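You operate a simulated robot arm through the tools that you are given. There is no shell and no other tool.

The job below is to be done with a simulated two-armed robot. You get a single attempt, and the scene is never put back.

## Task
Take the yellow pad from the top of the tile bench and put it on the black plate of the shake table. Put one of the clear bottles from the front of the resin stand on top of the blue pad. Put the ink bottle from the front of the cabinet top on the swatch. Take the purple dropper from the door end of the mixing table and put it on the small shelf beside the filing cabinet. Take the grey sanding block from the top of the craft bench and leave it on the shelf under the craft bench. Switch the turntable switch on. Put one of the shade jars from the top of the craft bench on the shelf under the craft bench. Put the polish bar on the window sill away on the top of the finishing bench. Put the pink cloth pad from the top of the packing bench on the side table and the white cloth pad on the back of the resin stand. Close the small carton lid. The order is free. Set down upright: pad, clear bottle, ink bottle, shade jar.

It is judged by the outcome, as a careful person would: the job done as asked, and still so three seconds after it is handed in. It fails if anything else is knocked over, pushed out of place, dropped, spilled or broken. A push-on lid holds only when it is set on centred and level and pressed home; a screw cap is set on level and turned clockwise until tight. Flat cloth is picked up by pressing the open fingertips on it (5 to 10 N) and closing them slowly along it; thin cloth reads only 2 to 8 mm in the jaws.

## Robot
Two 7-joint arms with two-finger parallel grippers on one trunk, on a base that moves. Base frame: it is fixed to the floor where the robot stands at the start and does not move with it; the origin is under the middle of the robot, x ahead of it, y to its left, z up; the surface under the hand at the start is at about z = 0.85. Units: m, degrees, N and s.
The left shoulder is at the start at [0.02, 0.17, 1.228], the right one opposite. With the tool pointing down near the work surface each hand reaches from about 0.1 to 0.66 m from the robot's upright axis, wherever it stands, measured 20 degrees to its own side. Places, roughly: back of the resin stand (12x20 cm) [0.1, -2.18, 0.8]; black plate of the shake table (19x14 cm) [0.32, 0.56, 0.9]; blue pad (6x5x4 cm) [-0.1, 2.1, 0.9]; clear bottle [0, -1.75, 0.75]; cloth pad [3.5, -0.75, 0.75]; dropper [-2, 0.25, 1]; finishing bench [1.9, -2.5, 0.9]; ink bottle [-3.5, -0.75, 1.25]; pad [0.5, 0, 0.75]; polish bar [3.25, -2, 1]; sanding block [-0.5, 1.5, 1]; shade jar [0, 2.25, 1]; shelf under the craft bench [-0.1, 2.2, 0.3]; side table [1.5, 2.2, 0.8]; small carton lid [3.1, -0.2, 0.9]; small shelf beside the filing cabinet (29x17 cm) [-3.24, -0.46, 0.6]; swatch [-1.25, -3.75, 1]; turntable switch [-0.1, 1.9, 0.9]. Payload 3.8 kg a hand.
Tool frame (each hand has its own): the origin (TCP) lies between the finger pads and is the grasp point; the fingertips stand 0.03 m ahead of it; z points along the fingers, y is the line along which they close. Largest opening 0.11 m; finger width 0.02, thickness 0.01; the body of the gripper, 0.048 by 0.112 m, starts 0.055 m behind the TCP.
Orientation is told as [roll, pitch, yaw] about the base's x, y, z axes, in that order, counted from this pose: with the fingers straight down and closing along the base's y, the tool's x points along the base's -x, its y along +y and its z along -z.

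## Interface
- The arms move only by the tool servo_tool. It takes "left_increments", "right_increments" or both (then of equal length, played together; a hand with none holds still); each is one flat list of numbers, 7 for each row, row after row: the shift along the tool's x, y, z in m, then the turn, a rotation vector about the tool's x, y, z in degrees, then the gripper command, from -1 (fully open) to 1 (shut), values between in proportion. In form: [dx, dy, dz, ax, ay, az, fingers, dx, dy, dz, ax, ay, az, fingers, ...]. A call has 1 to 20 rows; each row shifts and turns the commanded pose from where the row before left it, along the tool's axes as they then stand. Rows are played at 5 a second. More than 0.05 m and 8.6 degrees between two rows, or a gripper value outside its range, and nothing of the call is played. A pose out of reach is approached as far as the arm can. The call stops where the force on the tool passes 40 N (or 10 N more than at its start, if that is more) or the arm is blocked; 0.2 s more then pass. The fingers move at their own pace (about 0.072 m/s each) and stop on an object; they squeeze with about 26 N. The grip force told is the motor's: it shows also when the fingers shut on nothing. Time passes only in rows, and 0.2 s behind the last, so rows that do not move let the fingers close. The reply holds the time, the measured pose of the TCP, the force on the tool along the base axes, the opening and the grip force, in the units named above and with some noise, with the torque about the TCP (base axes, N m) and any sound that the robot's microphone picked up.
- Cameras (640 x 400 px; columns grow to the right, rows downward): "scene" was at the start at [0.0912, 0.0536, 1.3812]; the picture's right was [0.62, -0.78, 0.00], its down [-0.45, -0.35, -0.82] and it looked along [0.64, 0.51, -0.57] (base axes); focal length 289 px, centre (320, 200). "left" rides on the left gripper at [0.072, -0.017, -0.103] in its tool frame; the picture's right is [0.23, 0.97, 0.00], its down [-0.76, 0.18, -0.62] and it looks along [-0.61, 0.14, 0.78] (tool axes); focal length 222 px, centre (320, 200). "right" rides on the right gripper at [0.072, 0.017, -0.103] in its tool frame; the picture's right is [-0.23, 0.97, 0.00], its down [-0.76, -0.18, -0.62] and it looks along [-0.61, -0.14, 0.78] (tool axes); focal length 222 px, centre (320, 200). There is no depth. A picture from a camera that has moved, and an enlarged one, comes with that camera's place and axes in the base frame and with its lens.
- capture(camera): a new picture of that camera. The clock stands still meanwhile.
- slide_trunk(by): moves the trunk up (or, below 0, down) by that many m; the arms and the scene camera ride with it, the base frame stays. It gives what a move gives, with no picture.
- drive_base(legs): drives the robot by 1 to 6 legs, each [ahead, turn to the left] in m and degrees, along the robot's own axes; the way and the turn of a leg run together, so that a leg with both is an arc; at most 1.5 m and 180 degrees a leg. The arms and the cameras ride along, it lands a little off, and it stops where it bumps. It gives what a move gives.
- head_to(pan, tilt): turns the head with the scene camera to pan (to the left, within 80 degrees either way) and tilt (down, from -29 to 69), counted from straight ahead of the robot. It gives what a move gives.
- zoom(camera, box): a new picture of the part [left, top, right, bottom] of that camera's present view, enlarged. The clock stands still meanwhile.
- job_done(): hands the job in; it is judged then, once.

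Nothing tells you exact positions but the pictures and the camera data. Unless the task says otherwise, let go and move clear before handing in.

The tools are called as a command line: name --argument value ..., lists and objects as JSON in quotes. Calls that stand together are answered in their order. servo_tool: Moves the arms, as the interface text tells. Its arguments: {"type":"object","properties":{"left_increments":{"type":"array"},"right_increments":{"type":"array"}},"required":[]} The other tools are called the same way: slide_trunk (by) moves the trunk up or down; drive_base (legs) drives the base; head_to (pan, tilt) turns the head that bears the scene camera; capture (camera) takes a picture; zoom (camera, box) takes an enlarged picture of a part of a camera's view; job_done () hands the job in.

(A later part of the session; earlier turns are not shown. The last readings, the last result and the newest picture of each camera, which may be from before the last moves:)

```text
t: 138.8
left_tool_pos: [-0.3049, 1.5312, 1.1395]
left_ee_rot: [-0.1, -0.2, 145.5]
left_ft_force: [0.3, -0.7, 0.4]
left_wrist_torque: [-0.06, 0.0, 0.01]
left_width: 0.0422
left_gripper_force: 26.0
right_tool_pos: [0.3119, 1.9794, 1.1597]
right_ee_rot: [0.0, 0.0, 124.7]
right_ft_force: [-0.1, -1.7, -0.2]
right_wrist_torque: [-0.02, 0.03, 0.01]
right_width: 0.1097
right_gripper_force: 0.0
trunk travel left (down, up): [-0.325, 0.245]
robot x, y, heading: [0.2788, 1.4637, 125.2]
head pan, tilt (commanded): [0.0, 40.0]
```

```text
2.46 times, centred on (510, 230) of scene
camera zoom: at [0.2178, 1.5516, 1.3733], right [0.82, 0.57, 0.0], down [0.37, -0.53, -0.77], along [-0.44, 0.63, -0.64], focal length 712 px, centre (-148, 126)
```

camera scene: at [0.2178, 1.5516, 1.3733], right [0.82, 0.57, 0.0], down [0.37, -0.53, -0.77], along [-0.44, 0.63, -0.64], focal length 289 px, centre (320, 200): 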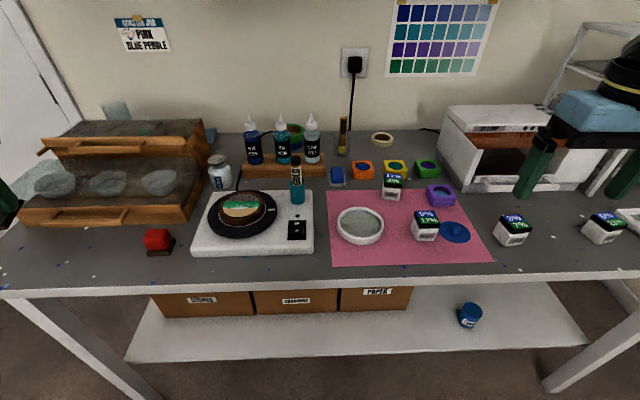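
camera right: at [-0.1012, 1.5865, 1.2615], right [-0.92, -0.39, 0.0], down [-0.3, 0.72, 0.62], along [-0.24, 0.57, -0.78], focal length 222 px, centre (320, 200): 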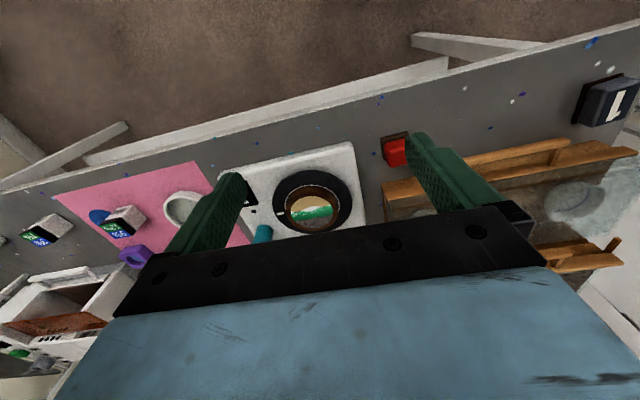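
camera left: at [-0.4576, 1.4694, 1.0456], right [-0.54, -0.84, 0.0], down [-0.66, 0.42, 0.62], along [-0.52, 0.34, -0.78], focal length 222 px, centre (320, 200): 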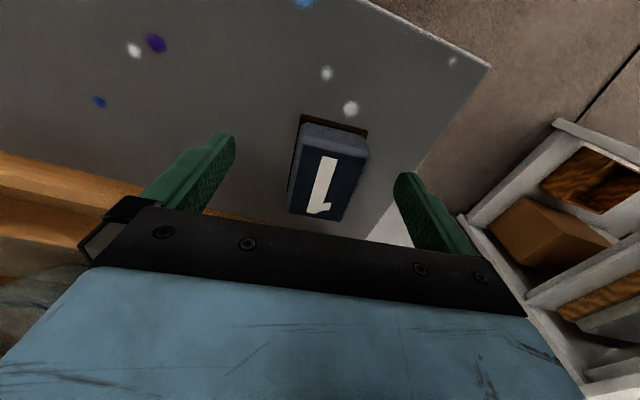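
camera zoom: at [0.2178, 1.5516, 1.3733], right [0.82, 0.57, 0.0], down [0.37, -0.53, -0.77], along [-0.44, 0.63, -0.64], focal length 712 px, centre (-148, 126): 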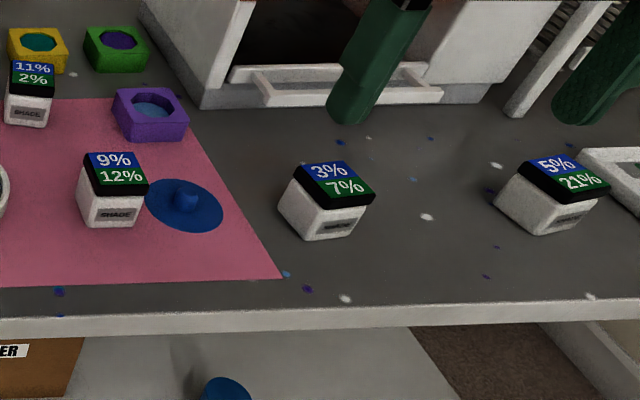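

The rocker's ON end is the near one and it stands up, so I'll press it down with closed fingertips. I bring the closed right hand above it.

servo_tool --right_increments '[-0.0131, 0.041, 0, 0, 0, 0, 1, -0.0131, 0.041, 0, 0, 0, 0, 1, -0.0131, 0.041, 0, 0, 0, 0, 1, -0.0131, 0.041, 0, 0, 0, 0, 1, -0.0131, 0.041, 0, 0, 0, 0, 1, -0.0131, 0.041, 0, 0, 0, 0, 1, -0.0131, 0.041, 0, 0, 0, 0, 1, -0.0131, 0.041, 0, 0, 0, 0, 1, -0.0131, 0.041, 0, 0, 0, 0, 1, 0, 0, 0.04, 0, 0, 0, 1, 0, 0, 0.04, 0, 0, 0, 1, 0, 0, 0.03, 0, 0, 0, 1, 0, 0, 0, 0, 0, 0, 1]'

capture --camera "scene"

zoom --camera "scene" --box '[240, 150, 360, 260]'

capture --camera "right"

```text
t: 141.6
left_tool_pos: [-0.305, 1.5309, 1.1388]
left_ee_rot: [-0.1, -0.1, 145.5]
left_ft_force: [-0.2, 0.1, -1.1]
left_wrist_torque: [0.0, 0.01, -0.01]
left_width: 0.042
left_gripper_force: 25.9
right_tool_pos: [-0.0591, 1.8678, 1.049]
right_ee_rot: [0.0, 0.0, 124.7]
right_ft_force: [-0.2, 0.1, 0.0]
right_wrist_torque: [0.01, -0.02, -0.02]
right_width: 0.0
right_gripper_force: 25.8
trunk travel left (down, up): [-0.325, 0.245]
robot x, y, heading: [0.2757, 1.4667, 124.9]
head pan, tilt (commanded): [0.0, 40.0]
```

```text
taken
camera scene: at [0.2175, 1.5514, 1.3733], right [0.82, 0.57, 0.0], down [0.37, -0.53, -0.77], along [-0.44, 0.63, -0.64], focal length 289 px, centre (320, 200)
```

scene: 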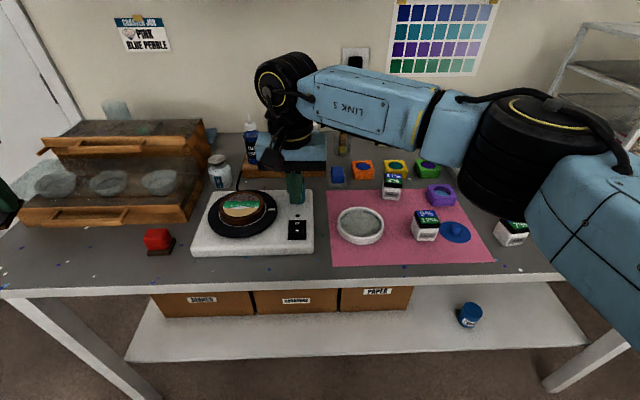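

```text
3.64 times, centred on (300, 205) of scene
camera zoom: at [0.2175, 1.5514, 1.3733], right [0.82, 0.57, 0.0], down [0.37, -0.53, -0.77], along [-0.44, 0.63, -0.64], focal length 1051 px, centre (393, 182)
```

zoom: 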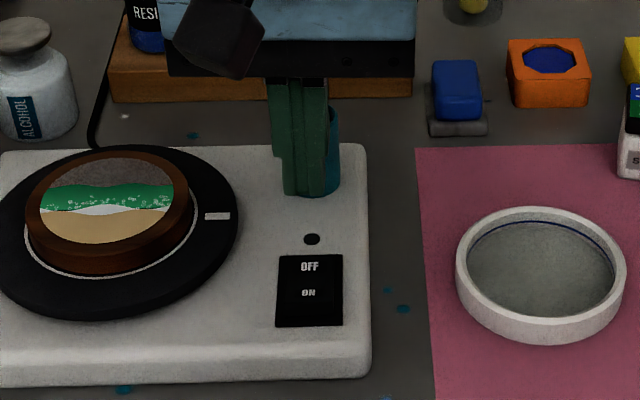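

```text
taken
camera right: at [-0.0302, 1.7964, 1.1501], right [-0.93, -0.37, 0.0], down [-0.29, 0.73, 0.62], along [-0.23, 0.58, -0.78], focal length 222 px, centre (320, 200)
```

right: 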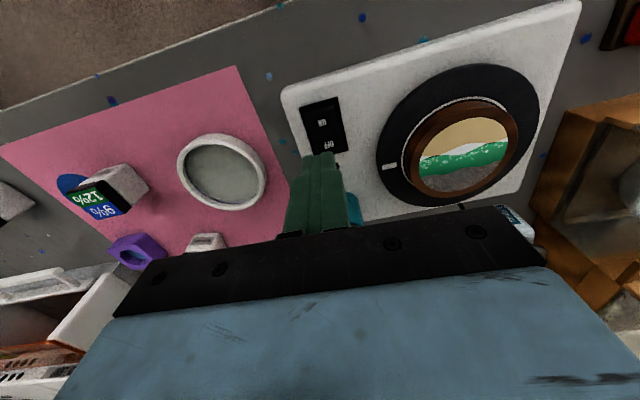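

The fingertips would land between ON and OFF, so I shift 1.2 cm back toward the ON end. Then I press down gently.

servo_tool --right_increments '[0.012, 0, 0, 0, 0, 0, 1, 0, 0, 0.03, 0, 0, 0, 1, 0, 0, 0.025, 0, 0, 0, 1, 0, 0, 0.005, 0, 0, 0, 1, 0, 0, 0, 0, 0, 0, 1]'

zoom --camera "scene" --box '[250, 170, 350, 260]'

zoom --camera "right" --box '[240, 60, 400, 200]'

```text
t: 142.8
left_tool_pos: [-0.3059, 1.5306, 1.1395]
left_ee_rot: [0.0, 0.0, 145.8]
left_ft_force: [-0.2, 0.2, -0.1]
left_wrist_torque: [0.02, 0.01, -0.04]
left_width: 0.0423
left_gripper_force: 26.2
right_tool_pos: [-0.053, 1.8585, 0.989]
right_ee_rot: [0.0, 0.0, 124.6]
right_ft_force: [0.5, -0.3, 0.3]
right_wrist_torque: [0.01, -0.03, -0.02]
right_width: 0.0
right_gripper_force: 26.0
trunk travel left (down, up): [-0.325, 0.245]
robot x, y, heading: [0.278, 1.4672, 124.9]
head pan, tilt (commanded): [0.0, 40.0]
```

```text
4.44 times, centred on (300, 215) of scene
camera zoom: at [0.2177, 1.5517, 1.3732], right [0.82, 0.57, 0.0], down [0.37, -0.53, -0.77], along [-0.44, 0.63, -0.64], focal length 1285 px, centre (409, 133)
```

zoom: 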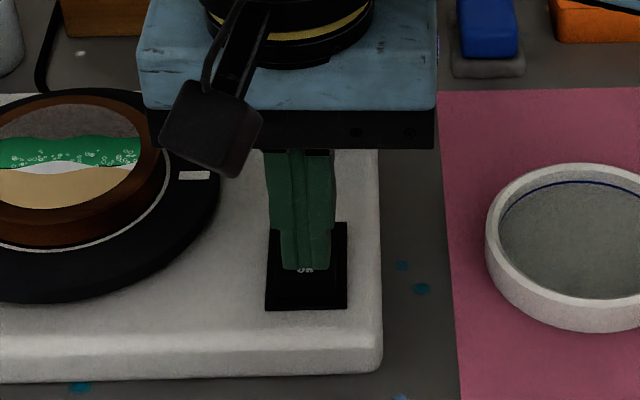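

```text
2.86 times, centred on (320, 130) of right
camera zoom: at [-0.0232, 1.7869, 1.0906], right [-0.93, -0.37, 0.0], down [-0.29, 0.73, 0.62], along [-0.23, 0.58, -0.78], focal length 635 px, centre (320, 400)
```

zoom: 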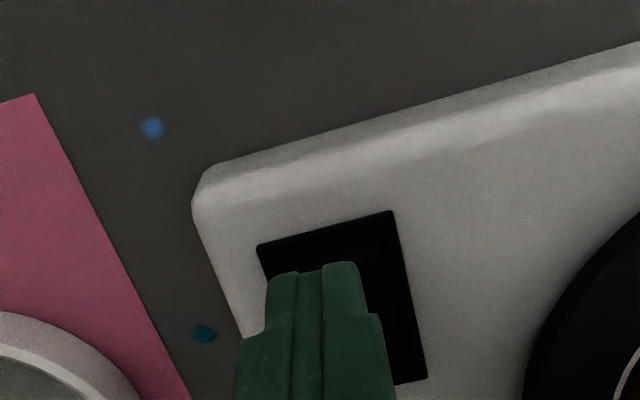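

servo_tool --right_increments '[0, 0, 0.004, 0, 0, 0, 1, 0, 0, 0.004, 0, 0, 0, 1, 0, 0, 0.003, 0, 0, 0, 1, 0, 0, 0, 0, 0, 0, 1]'

zoom --camera "scene" --box '[250, 170, 350, 260]'

```text
t: 143.8
left_tool_pos: [-0.3056, 1.5313, 1.1401]
left_ee_rot: [-0.1, -0.1, 145.5]
left_ft_force: [-0.1, -0.1, -0.6]
left_wrist_torque: [0.01, -0.02, -0.02]
left_width: 0.0423
left_gripper_force: 26.4
right_tool_pos: [-0.0527, 1.8571, 0.9777]
right_ee_rot: [0.0, -0.1, 124.6]
right_ft_force: [1.0, -0.2, -0.1]
right_wrist_torque: [-0.04, -0.02, 0.0]
right_width: 0.0
right_gripper_force: 25.6
trunk travel left (down, up): [-0.325, 0.245]
robot x, y, heading: [0.2771, 1.4671, 125.1]
head pan, tilt (commanded): [0.0, 40.0]
```

```text
4.44 times, centred on (300, 215) of scene
camera zoom: at [0.2176, 1.5517, 1.3732], right [0.82, 0.57, 0.0], down [0.37, -0.53, -0.77], along [-0.44, 0.63, -0.64], focal length 1285 px, centre (409, 133)
```

zoom: 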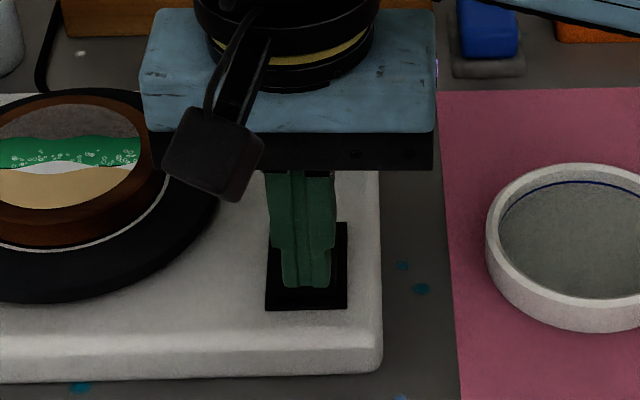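

servo_tool --right_increments '[0, 0, 0.003, 0, 0, 0, 1, 0, 0, 0.003, 0, 0, 0, 1, 0, 0, 0.002, 0, 0, 0, 1, 0, 0, 0, 0, 0, 0, 1]'

zoom --camera "scene" --box '[250, 170, 350, 260]'

```text
t: 144.8
left_tool_pos: [-0.3064, 1.5309, 1.1402]
left_ee_rot: [-0.1, 0.0, 145.6]
left_ft_force: [0.4, -0.3, -0.8]
left_wrist_torque: [-0.02, -0.01, 0.0]
left_width: 0.0421
left_gripper_force: 26.0
right_tool_pos: [-0.0531, 1.8569, 0.9703]
right_ee_rot: [0.1, 0.0, 124.6]
right_ft_force: [0.4, -0.2, -0.4]
right_wrist_torque: [-0.02, -0.04, 0.0]
right_width: 0.0
right_gripper_force: 26.1
trunk travel left (down, up): [-0.325, 0.245]
robot x, y, heading: [0.2757, 1.462, 124.8]
head pan, tilt (commanded): [0.0, 40.0]
```

```text
4.44 times, centred on (300, 215) of scene
camera zoom: at [0.2177, 1.5516, 1.3732], right [0.82, 0.57, 0.0], down [0.37, -0.53, -0.77], along [-0.44, 0.63, -0.64], focal length 1285 px, centre (409, 133)
```

zoom: 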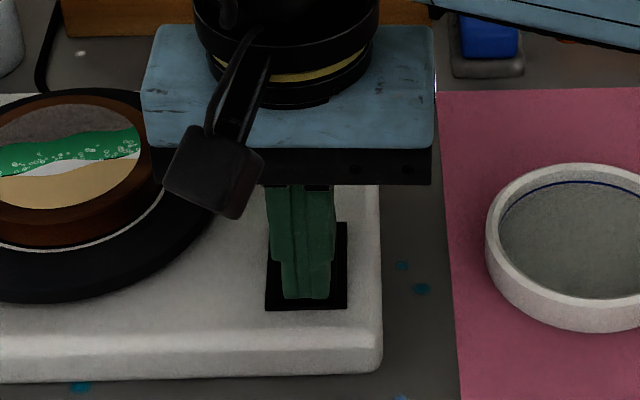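

The turntable's disc seems to have begun to turn. I lift off and check.

servo_tool --right_increments '[0, 0, -0.02, 0, 0, 0, 1, 0, 0, -0.04, 0, 0, 0, 1, 0, 0, -0.04, 0, 0, 0, 1, 0, 0, -0.045, 0, 0, 0, 1, 0, 0, -0.045, 0, 0, 0, 1]'

zoom --camera "scene" --box '[190, 170, 330, 260]'

```text
t: 146.0
left_tool_pos: [-0.3058, 1.5308, 1.1405]
left_ee_rot: [-0.1, 0.0, 145.6]
left_ft_force: [-0.3, -0.9, -1.2]
left_wrist_torque: [-0.03, 0.01, -0.01]
left_width: 0.0422
left_gripper_force: 26.2
right_tool_pos: [-0.0522, 1.857, 1.1606]
right_ee_rot: [0.0, -0.1, 124.6]
right_ft_force: [0.3, -0.1, 0.1]
right_wrist_torque: [0.01, -0.02, 0.03]
right_width: 0.0
right_gripper_force: 26.0
trunk travel left (down, up): [-0.325, 0.245]
robot x, y, heading: [0.2749, 1.4672, 125.2]
head pan, tilt (commanded): [0.0, 40.0]
```

```text
4.44 times, centred on (260, 215) of scene
camera zoom: at [0.2178, 1.5512, 1.3733], right [0.82, 0.57, 0.0], down [0.37, -0.53, -0.77], along [-0.44, 0.63, -0.64], focal length 1285 px, centre (587, 133)
```

zoom: 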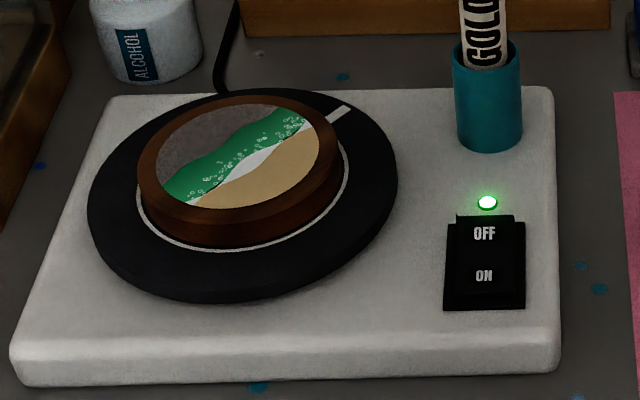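

The lamp is green and the turntable spins, so the switch is on. Next I put the right hand back at its side and shift the robot to the right, to take the 3%/7% SHADE jar.

servo_tool --right_increments '[0.0131, -0.041, 0, 0, 0, 0, -1, 0.0131, -0.041, 0, 0, 0, 0, -1, 0.0131, -0.041, 0, 0, 0, 0, -1, 0.0131, -0.041, 0, 0, 0, 0, -1, 0.0131, -0.041, 0, 0, 0, 0, -1, 0.0131, -0.041, 0, 0, 0, 0, -1, 0.0131, -0.041, 0, 0, 0, 0, -1, 0.0131, -0.041, 0, 0, 0, 0, -1]'

drive_base --legs '[[-0.28, 0], [0, -89], [0.27, 0], [0, 90], [0.22, 0]]'

head_to --pan -10 --tilt 42

capture --camera "scene"

```text
t: 147.8
left_tool_pos: [-0.3057, 1.5306, 1.1398]
left_ee_rot: [-0.1, -0.1, 145.6]
left_ft_force: [-0.1, -0.1, -1.2]
left_wrist_torque: [-0.03, 0.03, -0.01]
left_width: 0.0422
left_gripper_force: 25.4
right_tool_pos: [0.2787, 1.9556, 1.1601]
right_ee_rot: [0.0, -0.2, 124.8]
right_ft_force: [-0.3, -0.1, 0.3]
right_wrist_torque: [0.03, 0.05, -0.03]
right_width: 0.1102
right_gripper_force: 0.0
trunk travel left (down, up): [-0.325, 0.245]
robot x, y, heading: [0.2782, 1.4653, 125.3]
head pan, tilt (commanded): [0.0, 40.0]
```

```text
t: 160.1
left_tool_pos: [-0.063, 1.6245, 1.1397]
left_ee_rot: [-0.1, -0.1, 147.5]
left_ft_force: [-0.7, 0.1, -0.7]
left_wrist_torque: [-0.02, -0.01, 0.01]
left_width: 0.0422
left_gripper_force: 25.6
right_tool_pos: [0.5058, 2.0685, 1.1612]
right_ee_rot: [-0.1, 0.0, 126.6]
right_ft_force: [-0.7, -0.3, -0.5]
right_wrist_torque: [0.01, 0.0, 0.04]
right_width: 0.1099
right_gripper_force: 0.1
trunk travel left (down, up): [-0.325, 0.245]
robot x, y, heading: [0.5205, 1.581, 126.8]
head pan, tilt (commanded): [0.0, 40.0]
```

```text
t: 160.8
left_tool_pos: [-0.063, 1.6244, 1.1399]
left_ee_rot: [-0.1, -0.1, 147.6]
left_ft_force: [0.4, 0.5, 0.6]
left_wrist_torque: [-0.01, 0.01, -0.02]
left_width: 0.0421
left_gripper_force: 25.7
right_tool_pos: [0.5046, 2.0683, 1.1595]
right_ee_rot: [0.0, 0.1, 126.4]
right_ft_force: [0.2, -0.2, 0.0]
right_wrist_torque: [-0.02, 0.01, -0.01]
right_width: 0.1099
right_gripper_force: 0.0
trunk travel left (down, up): [-0.325, 0.245]
robot x, y, heading: [0.5212, 1.5774, 126.7]
head pan, tilt (commanded): [-10.0, 42.0]
```

```text
taken
camera scene: at [0.4728, 1.6675, 1.3703], right [0.89, 0.45, 0.0], down [0.3, -0.6, -0.74], along [-0.34, 0.66, -0.67], focal length 289 px, centre (320, 200)
```

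scene: 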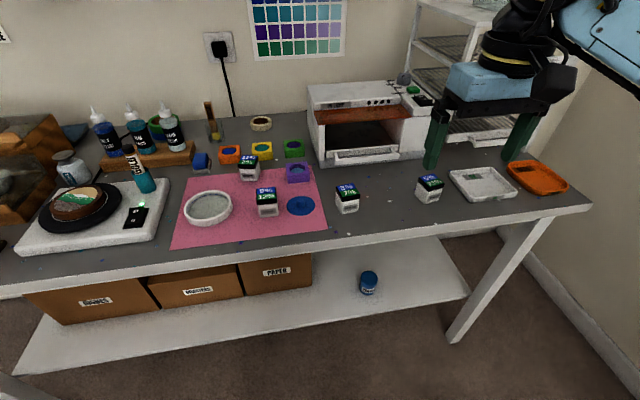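

zoom --camera "scene" --box '[310, 160, 390, 230]'

zoom --camera "scene" --box '[240, 240, 480, 380]'

```text
5.71 times, centred on (350, 195) of scene
camera zoom: at [0.4728, 1.6675, 1.3703], right [0.89, 0.45, 0.0], down [0.3, -0.6, -0.74], along [-0.34, 0.66, -0.67], focal length 1652 px, centre (149, 229)
```

zoom: 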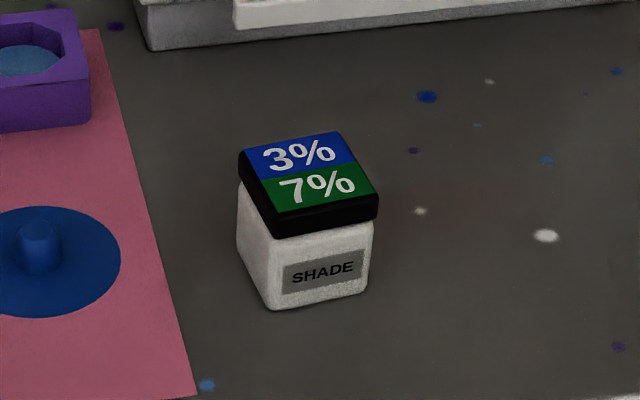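

```text
2.67 times, centred on (360, 310) of scene
camera zoom: at [0.4728, 1.6675, 1.3703], right [0.89, 0.45, 0.0], down [0.3, -0.6, -0.74], along [-0.34, 0.66, -0.67], focal length 771 px, centre (213, -93)
```

zoom: 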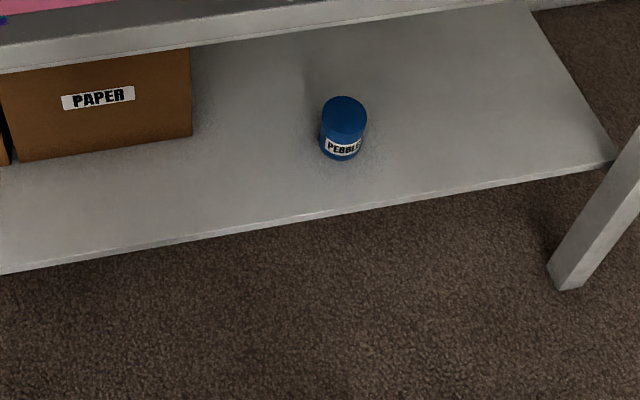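

The 3%/7% jar is at about (0.302, 2.137), roughly 4 cm square and 5 cm tall. I bring the open right hand above it.

servo_tool --right_increments '[0, 0, 0, 0, 0, -2.6, -1, -0.0362, 0.0228, 0, 0, 0, 0, -1, -0.0362, 0.0228, 0, 0, 0, 0, -1, -0.0362, 0.0228, 0, 0, 0, 0, -1, -0.0362, 0.0228, 0, 0, 0, 0, -1, -0.0362, 0.0228, 0, 0, 0, 0, -1, 0, 0, 0.04, 0, 0, 0, -1, 0, 0, 0.04, 0, 0, 0, -1, 0, 0, 0.04, 0, 0, 0, -1, 0, 0, 0, 0, 0, 0, -1]'

capture --camera "right"

zoom --camera "scene" --box '[280, 120, 420, 240]'

```text
t: 163.1
left_tool_pos: [-0.0619, 1.6224, 1.1402]
left_ee_rot: [0.0, -0.2, 147.5]
left_ft_force: [-0.1, 0.2, -2.2]
left_wrist_torque: [0.01, -0.02, 0.01]
left_width: 0.0419
left_gripper_force: 26.1
right_tool_pos: [0.3018, 2.1389, 1.039]
right_ee_rot: [0.0, -0.1, 129.1]
right_ft_force: [-0.5, 0.3, 0.1]
right_wrist_torque: [-0.01, -0.01, -0.01]
right_width: 0.1102
right_gripper_force: 0.0
trunk travel left (down, up): [-0.325, 0.245]
robot x, y, heading: [0.5194, 1.5798, 126.7]
head pan, tilt (commanded): [-10.0, 42.0]
```

```text
taken
camera right: at [0.3372, 2.0699, 1.1422], right [-0.9, -0.44, 0.0], down [-0.34, 0.7, 0.62], along [-0.27, 0.56, -0.78], focal length 222 px, centre (320, 200)
```

right: 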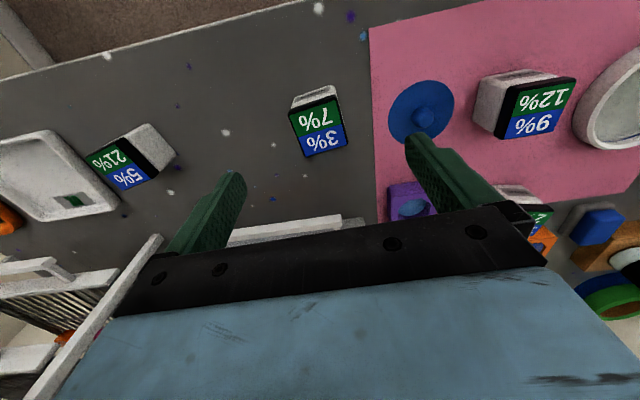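

```text
3.33 times, centred on (350, 180) of scene
camera zoom: at [0.4726, 1.6673, 1.3703], right [0.89, 0.45, 0.0], down [0.3, -0.6, -0.74], along [-0.34, 0.66, -0.67], focal length 964 px, centre (220, 267)
```

zoom: 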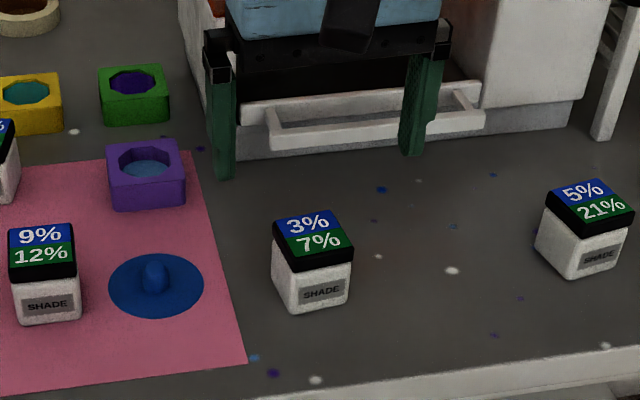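

servo_tool --right_increments '[0.004, 0, 0, 0, 0, 0, -0.45, 0, 0, 0, 0, 0, 0, -0.45, 0, 0, 0.04, 0, 0, 0, -0.45, 0, 0, 0.04, 0, 0, 0, -0.45, 0, 0, 0.022, 0, 0, 0, -0.45, 0, 0, 0, 0, 0, 0, -0.45]'

capture --camera "right"

zoom --camera "scene" --box '[280, 120, 420, 240]'

```text
t: 164.4
left_tool_pos: [-0.0627, 1.6232, 1.139]
left_ee_rot: [-0.2, -0.1, 147.5]
left_ft_force: [0.7, 0.3, -0.7]
left_wrist_torque: [-0.01, 0.05, 0.03]
left_width: 0.042
left_gripper_force: 26.2
right_tool_pos: [0.3049, 2.1349, 0.94]
right_ee_rot: [0.0, -0.1, 129.1]
right_ft_force: [-0.1, -0.3, 0.4]
right_wrist_torque: [-0.01, 0.04, 0.01]
right_width: 0.0795
right_gripper_force: 0.1
trunk travel left (down, up): [-0.325, 0.245]
robot x, y, heading: [0.5239, 1.5797, 126.8]
head pan, tilt (commanded): [-10.0, 42.0]
```

```text
taken
camera right: at [0.3399, 2.0658, 1.042], right [-0.9, -0.44, 0.0], down [-0.34, 0.7, 0.62], along [-0.27, 0.56, -0.78], focal length 222 px, centre (320, 200)
```

right: 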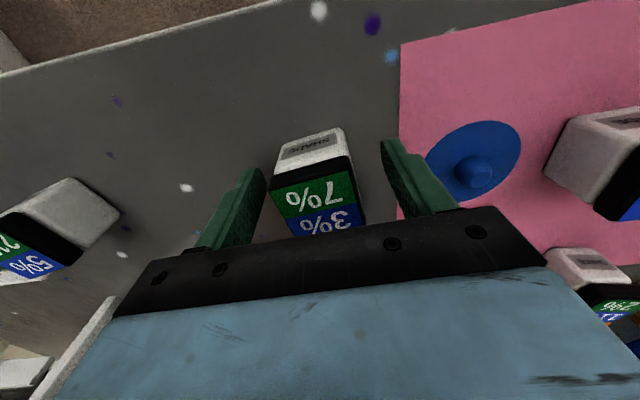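

```text
3.33 times, centred on (350, 180) of scene
camera zoom: at [0.4728, 1.6676, 1.3703], right [0.89, 0.45, 0.0], down [0.3, -0.6, -0.74], along [-0.34, 0.66, -0.67], focal length 964 px, centre (220, 267)
```

zoom: 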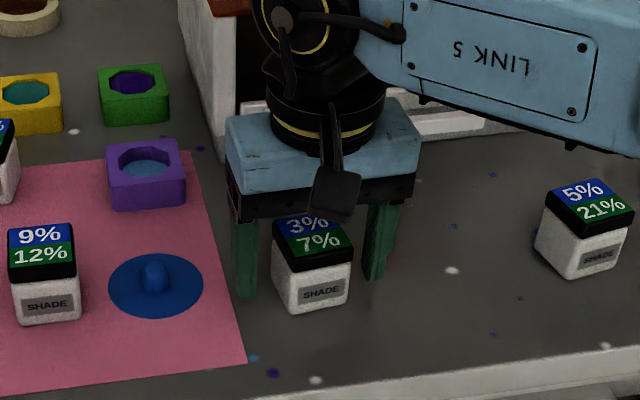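

The jar is between the fingers. I close and lift slightly.

servo_tool --right_increments '[0, 0, 0, 0, 0, 0, 0, 0, 0, 0, 0, 0, 0, 1, 0, 0, 0, 0, 0, 0, 1, 0, 0, 0, 0, 0, 0, 1, 0, 0, 0, 0, 0, 0, 1, 0, 0, -0.01, 0, 0, 0, 1, 0, 0, -0.02, 0, 0, 0, 1, 0, 0, -0.03, 0, 0, 0, 1]'

zoom --camera "scene" --box '[280, 120, 420, 240]'

```text
t: 166.2
left_tool_pos: [-0.0624, 1.6247, 1.1404]
left_ee_rot: [-0.2, -0.1, 147.4]
left_ft_force: [-0.2, -0.2, -0.8]
left_wrist_torque: [-0.03, 0.01, -0.02]
left_width: 0.042
left_gripper_force: 26.5
right_tool_pos: [0.3058, 2.1358, 1.0011]
right_ee_rot: [0.0, 0.0, 129.0]
right_ft_force: [0.0, -0.7, -1.6]
right_wrist_torque: [-0.01, -0.01, -0.03]
right_width: 0.0437
right_gripper_force: 25.4
trunk travel left (down, up): [-0.325, 0.245]
robot x, y, heading: [0.5258, 1.5795, 126.9]
head pan, tilt (commanded): [-10.0, 42.0]
```

```text
3.33 times, centred on (350, 180) of scene
camera zoom: at [0.4728, 1.6674, 1.3703], right [0.89, 0.45, 0.0], down [0.3, -0.6, -0.74], along [-0.34, 0.66, -0.67], focal length 964 px, centre (220, 267)
```

zoom: 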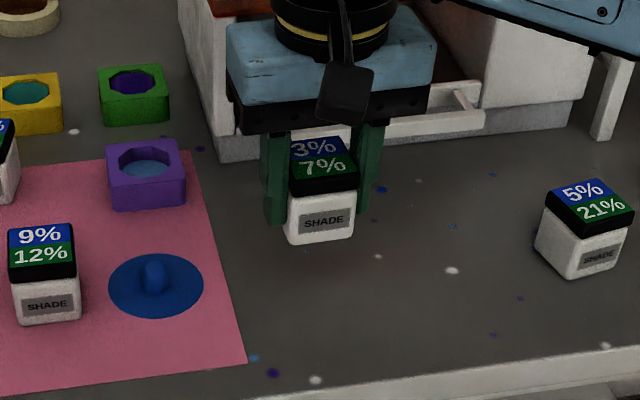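

The jar is held. I raise it, back away, and pull the hands in front of the bench edge before lowering the trunk for the shelf.

servo_tool --right_increments '[0, 0, -0.04, 0, 0, 0, 1, 0, 0, -0.04, 0, 0, 0, 1, 0, 0, -0.04, 0, 0, 0, 1]'

drive_base --legs '[[-0.22, 0]]'

servo_tool --right_increments '[0.0423, -0.0145, 0, 0, 0, 0, 1, 0.0423, -0.0145, 0, 0, 0, 0, 1, 0.0423, -0.0145, 0, 0, 0, 0, 1]'

slide_trunk --by -0.32

head_to --pan 0 --tilt 30

capture --camera "scene"

```text
t: 167.1
left_tool_pos: [-0.0627, 1.6227, 1.1408]
left_ee_rot: [-0.1, -0.1, 147.5]
left_ft_force: [-0.1, -0.2, -1.0]
left_wrist_torque: [0.06, -0.02, 0.01]
left_width: 0.0418
left_gripper_force: 26.3
right_tool_pos: [0.3041, 2.1335, 1.1196]
right_ee_rot: [0.1, -0.1, 129.2]
right_ft_force: [-0.6, -0.9, -0.7]
right_wrist_torque: [0.05, -0.03, 0.0]
right_width: 0.0437
right_gripper_force: 26.0
trunk travel left (down, up): [-0.325, 0.245]
robot x, y, heading: [0.5199, 1.5782, 126.8]
head pan, tilt (commanded): [-10.0, 42.0]
```

```text
t: 168.8
left_tool_pos: [0.0695, 1.4477, 1.1394]
left_ee_rot: [-0.1, -0.1, 147.1]
left_ft_force: [0.6, -0.3, 0.1]
left_wrist_torque: [0.02, -0.01, 0.01]
left_width: 0.0417
left_gripper_force: 26.4
right_tool_pos: [0.4393, 1.9561, 1.1191]
right_ee_rot: [0.0, -0.1, 128.9]
right_ft_force: [-0.4, 0.1, -1.6]
right_wrist_torque: [-0.03, -0.01, 0.01]
right_width: 0.0435
right_gripper_force: 26.0
trunk travel left (down, up): [-0.325, 0.245]
robot x, y, heading: [0.6577, 1.3962, 126.4]
head pan, tilt (commanded): [-10.0, 42.0]
```

```text
t: 169.6
left_tool_pos: [0.0712, 1.447, 1.1405]
left_ee_rot: [-0.1, -0.2, 147.2]
left_ft_force: [0.3, -0.1, -0.2]
left_wrist_torque: [0.0, 0.0, -0.01]
left_width: 0.042
left_gripper_force: 26.2
right_tool_pos: [0.5541, 1.8863, 1.118]
right_ee_rot: [0.0, -0.1, 128.7]
right_ft_force: [0.4, -0.3, -0.9]
right_wrist_torque: [0.0, 0.02, -0.02]
right_width: 0.0435
right_gripper_force: 26.1
trunk travel left (down, up): [-0.325, 0.245]
robot x, y, heading: [0.6533, 1.3974, 126.8]
head pan, tilt (commanded): [-10.0, 42.0]
```

```text
t: 172.7
left_tool_pos: [0.0713, 1.4485, 0.8194]
left_ee_rot: [-0.2, -0.1, 147.1]
left_ft_force: [-0.5, 0.1, -0.4]
left_wrist_torque: [0.03, 0.03, -0.02]
left_width: 0.0422
left_gripper_force: 25.5
right_tool_pos: [0.554, 1.8862, 0.7974]
right_ee_rot: [-0.1, 0.0, 128.9]
right_ft_force: [0.3, 0.4, -0.4]
right_wrist_torque: [0.02, 0.01, 0.0]
right_width: 0.0435
right_gripper_force: 25.7
trunk travel left (down, up): [-0.005, 0.565]
robot x, y, heading: [0.6551, 1.3976, 126.7]
head pan, tilt (commanded): [-10.0, 42.0]
```

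```text
t: 173.5
left_tool_pos: [0.0713, 1.4479, 0.8205]
left_ee_rot: [-0.1, -0.1, 147.2]
left_ft_force: [0.2, 0.1, -0.8]
left_wrist_torque: [0.02, 0.02, -0.01]
left_width: 0.0421
left_gripper_force: 25.9
right_tool_pos: [0.5539, 1.8876, 0.7968]
right_ee_rot: [-0.1, 0.0, 128.9]
right_ft_force: [-0.2, -1.1, -1.0]
right_wrist_torque: [-0.03, -0.01, -0.01]
right_width: 0.0434
right_gripper_force: 25.9
trunk travel left (down, up): [-0.005, 0.565]
robot x, y, heading: [0.656, 1.3941, 126.7]
head pan, tilt (commanded): [0.0, 30.0]
```

```text
taken
camera scene: at [0.5898, 1.4875, 1.0685], right [0.8, 0.6, 0.0], down [0.3, -0.4, -0.87], along [-0.52, 0.69, -0.5], focal length 289 px, centre (320, 200)
```

scene: 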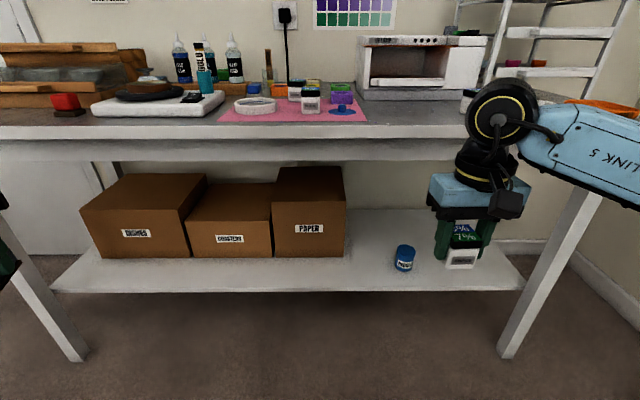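

From this height the shelf is easy to see, and the free spots are clear: jar at about (0.254, 2.207) and block at about (-0.005, 2.02). I lower both hands in front of the bench.

servo_tool --left_increments '[0, 0, 0.0445, 0, 0, 0, 1, 0, 0, 0.0445, 0, 0, 0, 1, 0, 0, 0.0445, 0, 0, 0, 1, 0, 0, 0.0445, 0, 0, 0, 1, 0, 0, 0.0445, 0, 0, 0, 1, 0, 0, 0.0445, 0, 0, 0, 1, 0, 0, 0.0445, 0, 0, 0, 1, 0, 0, 0.0445, 0, 0, 0, 1, 0, 0, 0.0445, 0, 0, 0, 1]' --right_increments '[0, 0, 0.042, 0, 0, 0, 1, 0, 0, 0.042, 0, 0, 0, 1, 0, 0, 0.042, 0, 0, 0, 1, 0, 0, 0.042, 0, 0, 0, 1, 0, 0, 0.042, 0, 0, 0, 1, 0, 0, 0.042, 0, 0, 0, 1, 0, 0, 0.042, 0, 0, 0, 1, 0, 0, 0.042, 0, 0, 0, 1, 0, 0, 0.042, 0, 0, 0, 1]'

head_to --pan 0 --tilt 40

capture --camera "scene"

head_to --pan 60 --tilt 40

capture --camera "scene"

```text
t: 175.5
left_tool_pos: [0.0713, 1.4489, 0.4191]
left_ee_rot: [-0.1, -0.1, 147.2]
left_ft_force: [0.1, 0.6, -0.1]
left_wrist_torque: [-0.04, -0.01, -0.02]
left_width: 0.0422
left_gripper_force: 26.0
right_tool_pos: [0.5534, 1.8858, 0.4165]
right_ee_rot: [0.1, -0.1, 128.9]
right_ft_force: [-0.3, 0.2, -1.4]
right_wrist_torque: [-0.01, 0.01, -0.01]
right_width: 0.0434
right_gripper_force: 26.2
trunk travel left (down, up): [-0.005, 0.565]
robot x, y, heading: [0.6539, 1.4026, 126.6]
head pan, tilt (commanded): [0.0, 30.0]
```

```text
t: 176.2
left_tool_pos: [0.0711, 1.4491, 0.4221]
left_ee_rot: [0.0, -0.1, 147.3]
left_ft_force: [0.2, 0.5, -1.3]
left_wrist_torque: [0.0, 0.0, -0.03]
left_width: 0.0418
left_gripper_force: 26.3
right_tool_pos: [0.5533, 1.8855, 0.4171]
right_ee_rot: [0.0, 0.0, 128.9]
right_ft_force: [-0.2, 0.4, -1.8]
right_wrist_torque: [-0.02, -0.02, 0.01]
right_width: 0.0438
right_gripper_force: 26.3
trunk travel left (down, up): [-0.005, 0.565]
robot x, y, heading: [0.6586, 1.3979, 126.7]
head pan, tilt (commanded): [0.0, 40.0]
```

```text
taken
camera scene: at [0.593, 1.4832, 1.0533], right [0.8, 0.6, 0.0], down [0.38, -0.52, -0.77], along [-0.46, 0.61, -0.64], focal length 289 px, centre (320, 200)
```

scene: 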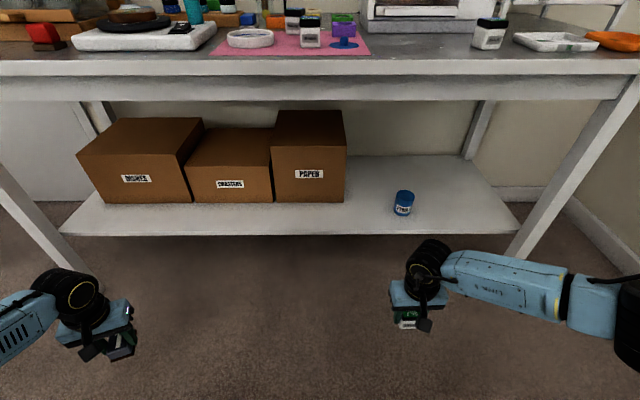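

```text
t: 177.5
left_tool_pos: [0.0721, 1.4485, 0.4207]
left_ee_rot: [-0.2, -0.1, 147.2]
left_ft_force: [1.2, 1.0, -1.0]
left_wrist_torque: [0.0, -0.02, 0.03]
left_width: 0.0421
left_gripper_force: 26.3
right_tool_pos: [0.5548, 1.8847, 0.4165]
right_ee_rot: [0.0, 0.0, 128.9]
right_ft_force: [-0.4, -1.0, -1.1]
right_wrist_torque: [-0.04, -0.03, -0.03]
right_width: 0.0435
right_gripper_force: 26.2
trunk travel left (down, up): [-0.005, 0.565]
robot x, y, heading: [0.6555, 1.3992, 126.4]
head pan, tilt (commanded): [60.0, 40.0]
```

```text
taken
camera scene: at [0.5593, 1.4052, 1.0532], right [-0.12, 0.99, 0.0], down [0.64, 0.07, -0.77], along [-0.76, -0.09, -0.64], focal length 289 px, centre (320, 200)
```

scene: 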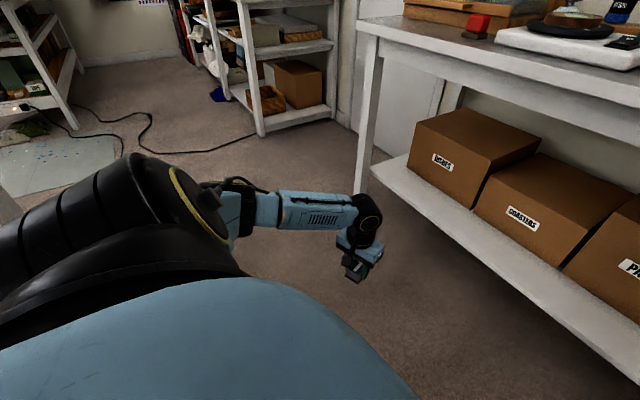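

Both arms sit low and level now. I bring the hands to their lateral places and then drive forward so they go under the bench top.

servo_tool --left_increments '[-0.00404, -0.04396, 0, 0, 0, 0, 1, -0.00404, -0.04396, 0, 0, 0, 0, 1, -0.00404, -0.04396, 0, 0, 0, 0, 1, -0.00404, -0.04396, 0, 0, 0, 0, 1, -0.00404, -0.04396, 0, 0, 0, 0, 1, -0.00404, -0.04396, 0, 0, 0, 0, 1, -0.00404, -0.04396, 0, 0, 0, 0, 1]' --right_increments '[-0.035, 0.0237, 0, 0, 0, 0, 1, -0.035, 0.0237, 0, 0, 0, 0, 1, 0, 0, 0, 0, 0, 0, 1, 0, 0, 0, 0, 0, 0, 1, 0, 0, 0, 0, 0, 0, 1, 0, 0, 0, 0, 0, 0, 1, 0, 0, 0, 0, 0, 0, 1]'

drive_base --legs '[[0.22, 0]]'

head_to --pan 0 --tilt 42

capture --camera "scene"

```text
t: 179.1
left_tool_pos: [0.2135, 1.7222, 0.4214]
left_ee_rot: [-0.1, 0.0, 147.2]
left_ft_force: [-0.9, -0.4, -1.1]
left_wrist_torque: [0.02, 0.0, -0.01]
left_width: 0.042
left_gripper_force: 26.8
right_tool_pos: [0.4721, 1.9098, 0.4201]
right_ee_rot: [0.0, 0.0, 128.9]
right_ft_force: [0.8, 0.4, -1.6]
right_wrist_torque: [-0.03, 0.0, 0.0]
right_width: 0.0439
right_gripper_force: 26.0
trunk travel left (down, up): [-0.005, 0.565]
robot x, y, heading: [0.6568, 1.3985, 126.6]
head pan, tilt (commanded): [60.0, 40.0]
```

```text
t: 180.8
left_tool_pos: [0.0821, 1.9, 0.4207]
left_ee_rot: [-0.1, -0.1, 147.2]
left_ft_force: [-0.5, 0.9, -0.4]
left_wrist_torque: [0.0, -0.02, 0.0]
left_width: 0.0418
left_gripper_force: 26.2
right_tool_pos: [0.3408, 2.0884, 0.4191]
right_ee_rot: [0.0, 0.0, 128.8]
right_ft_force: [-1.1, -0.3, -1.7]
right_wrist_torque: [0.03, -0.03, -0.01]
right_width: 0.0435
right_gripper_force: 26.2
trunk travel left (down, up): [-0.005, 0.565]
robot x, y, heading: [0.5215, 1.5735, 126.7]
head pan, tilt (commanded): [60.0, 40.0]
```

```text
t: 182.1
left_tool_pos: [0.0828, 1.9014, 0.4201]
left_ee_rot: [-0.2, -0.1, 147.2]
left_ft_force: [-0.2, -0.9, -0.4]
left_wrist_torque: [-0.02, -0.04, -0.03]
left_width: 0.0424
left_gripper_force: 25.7
right_tool_pos: [0.3417, 2.0879, 0.4192]
right_ee_rot: [0.0, -0.1, 128.9]
right_ft_force: [0.4, -0.1, -1.3]
right_wrist_torque: [-0.02, 0.04, -0.01]
right_width: 0.0436
right_gripper_force: 26.0
trunk travel left (down, up): [-0.005, 0.565]
robot x, y, heading: [0.5255, 1.5791, 126.3]
head pan, tilt (commanded): [0.0, 42.0]
```

```text
taken
camera scene: at [0.4619, 1.6599, 1.0503], right [0.8, 0.6, 0.0], down [0.4, -0.54, -0.74], along [-0.44, 0.6, -0.67], focal length 289 px, centre (320, 200)
```

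scene: 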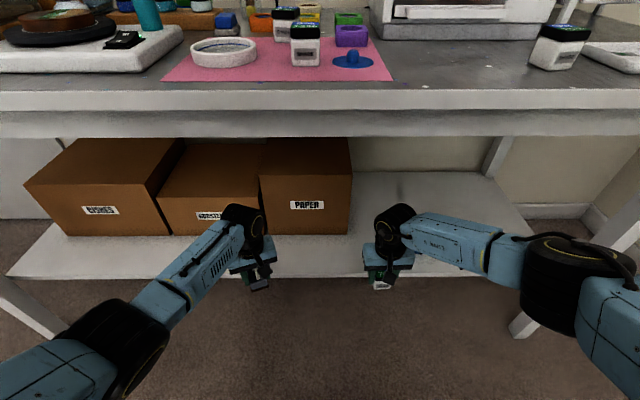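

drive_base --legs '[[0.15, 0]]'

head_to --pan 0 --tilt 55

capture --camera "scene"

capture --camera "right"

capture --camera "left"

```text
t: 183.5
left_tool_pos: [-0.0082, 2.0211, 0.4212]
left_ee_rot: [-0.1, -0.1, 147.2]
left_ft_force: [0.1, 1.0, -1.3]
left_wrist_torque: [0.01, -0.02, 0.03]
left_width: 0.0418
left_gripper_force: 26.3
right_tool_pos: [0.2497, 2.2082, 0.4191]
right_ee_rot: [0.0, 0.1, 128.9]
right_ft_force: [-0.5, -0.8, -0.9]
right_wrist_torque: [0.03, 0.01, -0.02]
right_width: 0.0436
right_gripper_force: 26.0
trunk travel left (down, up): [-0.005, 0.565]
robot x, y, heading: [0.4315, 1.7023, 126.8]
head pan, tilt (commanded): [0.0, 42.0]
```

```text
t: 184.2
left_tool_pos: [-0.0069, 2.0215, 0.421]
left_ee_rot: [-0.1, 0.0, 147.2]
left_ft_force: [-0.1, -0.2, -0.8]
left_wrist_torque: [-0.01, 0.0, 0.02]
left_width: 0.042
left_gripper_force: 26.3
right_tool_pos: [0.2507, 2.2092, 0.4201]
right_ee_rot: [0.0, 0.0, 128.9]
right_ft_force: [0.4, 0.6, -0.4]
right_wrist_torque: [-0.01, -0.02, 0.01]
right_width: 0.0438
right_gripper_force: 25.8
trunk travel left (down, up): [-0.005, 0.565]
robot x, y, heading: [0.4339, 1.6973, 126.6]
head pan, tilt (commanded): [0.0, 55.0]
```

```text
taken
camera scene: at [0.3787, 1.7717, 1.0326], right [0.8, 0.6, 0.0], down [0.49, -0.66, -0.57], along [-0.34, 0.46, -0.82], focal length 289 px, centre (320, 200)
```

scene: 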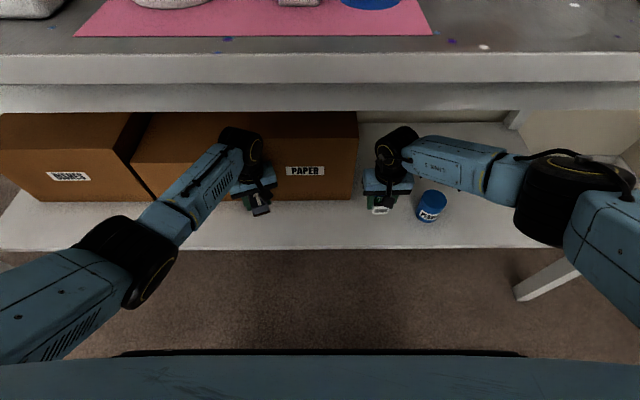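

```text
taken
camera right: at [0.284, 2.1406, 0.5215], right [-0.9, -0.43, 0.0], down [-0.34, 0.7, 0.62], along [-0.27, 0.56, -0.78], focal length 222 px, centre (320, 200)
```

right: 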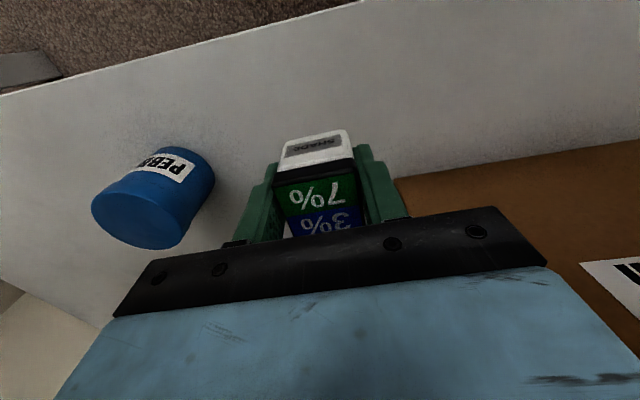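

```text
taken
camera left: at [0.0622, 1.9962, 0.5248], right [-0.34, -0.94, 0.0], down [-0.74, 0.26, 0.62], along [-0.59, 0.21, -0.78], focal length 222 px, centre (320, 200)
```

left: 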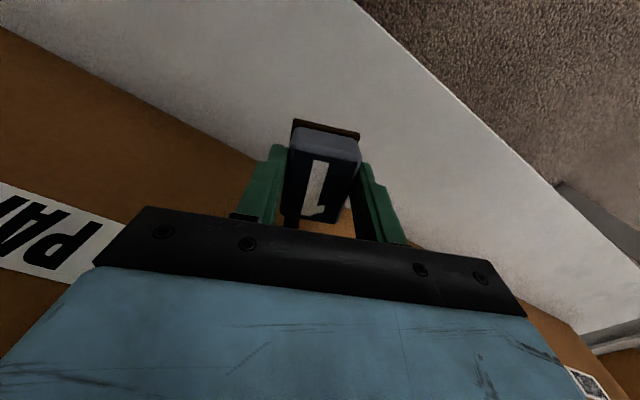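

Both objects are over free shelf. I lower them together, then finish in small steps.

servo_tool --left_increments '[0, 0, 0.025, 0, 0, 0, 1, 0, 0, 0.025, 0, 0, 0, 1, 0, 0, 0.01, 0, 0, 0, 1, 0, 0, 0.005, 0, 0, 0, 1, 0, 0, 0, 0, 0, 0, 1]' --right_increments '[0, 0, 0.025, 0, 0, 0, 1, 0, 0, 0.025, 0, 0, 0, 1, 0, 0, 0.01, 0, 0, 0, 1, 0, 0, 0.005, 0, 0, 0, 1, 0, 0, 0, 0, 0, 0, 1]'

zoom --camera "scene" --box '[220, 120, 460, 260]'

```text
t: 185.4
left_tool_pos: [-0.0076, 2.0211, 0.362]
left_ee_rot: [-0.4, -0.7, 147.0]
left_ft_force: [1.4, -6.7, 38.5]
left_wrist_torque: [-0.41, -0.12, 0.12]
left_width: 0.0422
left_gripper_force: 26.1
right_tool_pos: [0.2496, 2.2092, 0.3601]
right_ee_rot: [0.0, -0.4, 128.9]
right_ft_force: [3.4, -2.3, 24.4]
right_wrist_torque: [-0.09, -0.15, 0.0]
right_width: 0.0441
right_gripper_force: 26.1
trunk travel left (down, up): [-0.005, 0.565]
robot x, y, heading: [0.4361, 1.6939, 126.7]
head pan, tilt (commanded): [0.0, 55.0]
```

```text
2.67 times, centred on (340, 190) of scene
camera zoom: at [0.3813, 1.7686, 1.0335], right [0.8, 0.6, 0.0], down [0.49, -0.66, -0.58], along [-0.34, 0.46, -0.82], focal length 771 px, centre (267, 227)
```

zoom: 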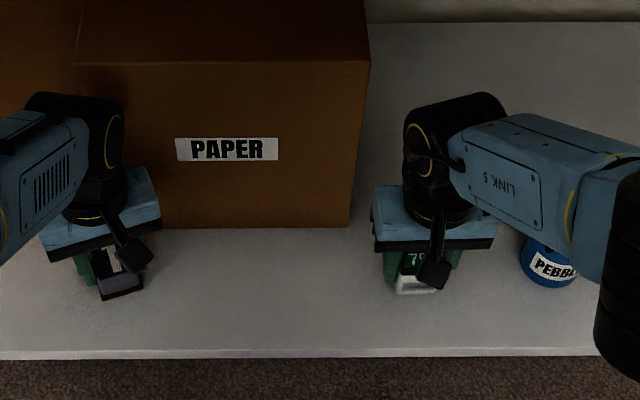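

Both are touching the shelf (it's at about z = 0.32). I ease off, open the fingers partly, and lift clear.

servo_tool --left_increments '[0, 0, -0.004, 0, 0, 0, 1, 0, 0, -0.002, 0, 0, 0, 1, 0, 0, 0, 0, 0, 0, 0.2, 0, 0, 0, 0, 0, 0, -0.3, 0, 0, 0, 0, 0, 0, -0.4, 0, 0, 0, 0, 0, 0, -0.4]' --right_increments '[0, 0, -0.003, 0, 0, 0, 1, 0, 0, -0.001, 0, 0, 0, 1, 0, 0, 0, 0, 0, 0, 0.15, 0, 0, 0, 0, 0, 0, -0.2, 0, 0, 0, 0, 0, 0, -0.3, 0, 0, 0, 0, 0, 0, -0.3]'

zoom --camera "scene" --box '[220, 120, 460, 260]'

```text
t: 186.8
left_tool_pos: [-0.0073, 2.021, 0.3614]
left_ee_rot: [0.0, 0.0, 147.2]
left_ft_force: [-0.5, 0.0, -1.5]
left_wrist_torque: [0.02, 0.01, -0.05]
left_width: 0.0771
left_gripper_force: 0.1
right_tool_pos: [0.2506, 2.208, 0.3583]
right_ee_rot: [-0.1, 0.0, 128.9]
right_ft_force: [-0.6, -1.4, -0.2]
right_wrist_torque: [0.03, 0.01, 0.02]
right_width: 0.0715
right_gripper_force: 0.0
trunk travel left (down, up): [-0.005, 0.565]
robot x, y, heading: [0.4346, 1.6984, 126.7]
head pan, tilt (commanded): [0.0, 55.0]
```

```text
2.67 times, centred on (340, 190) of scene
camera zoom: at [0.3788, 1.7716, 1.0325], right [0.8, 0.6, 0.0], down [0.49, -0.66, -0.57], along [-0.34, 0.46, -0.82], focal length 771 px, centre (267, 227)
```

zoom: 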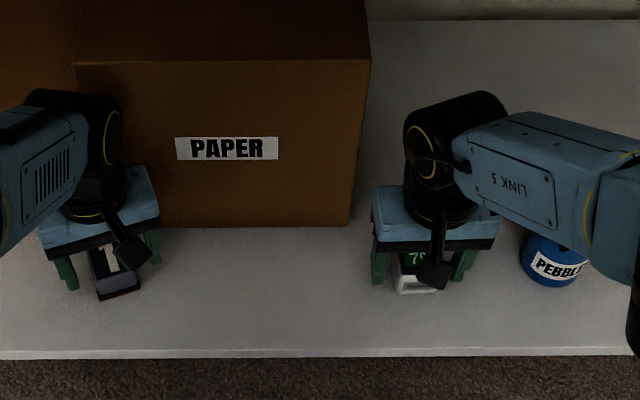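

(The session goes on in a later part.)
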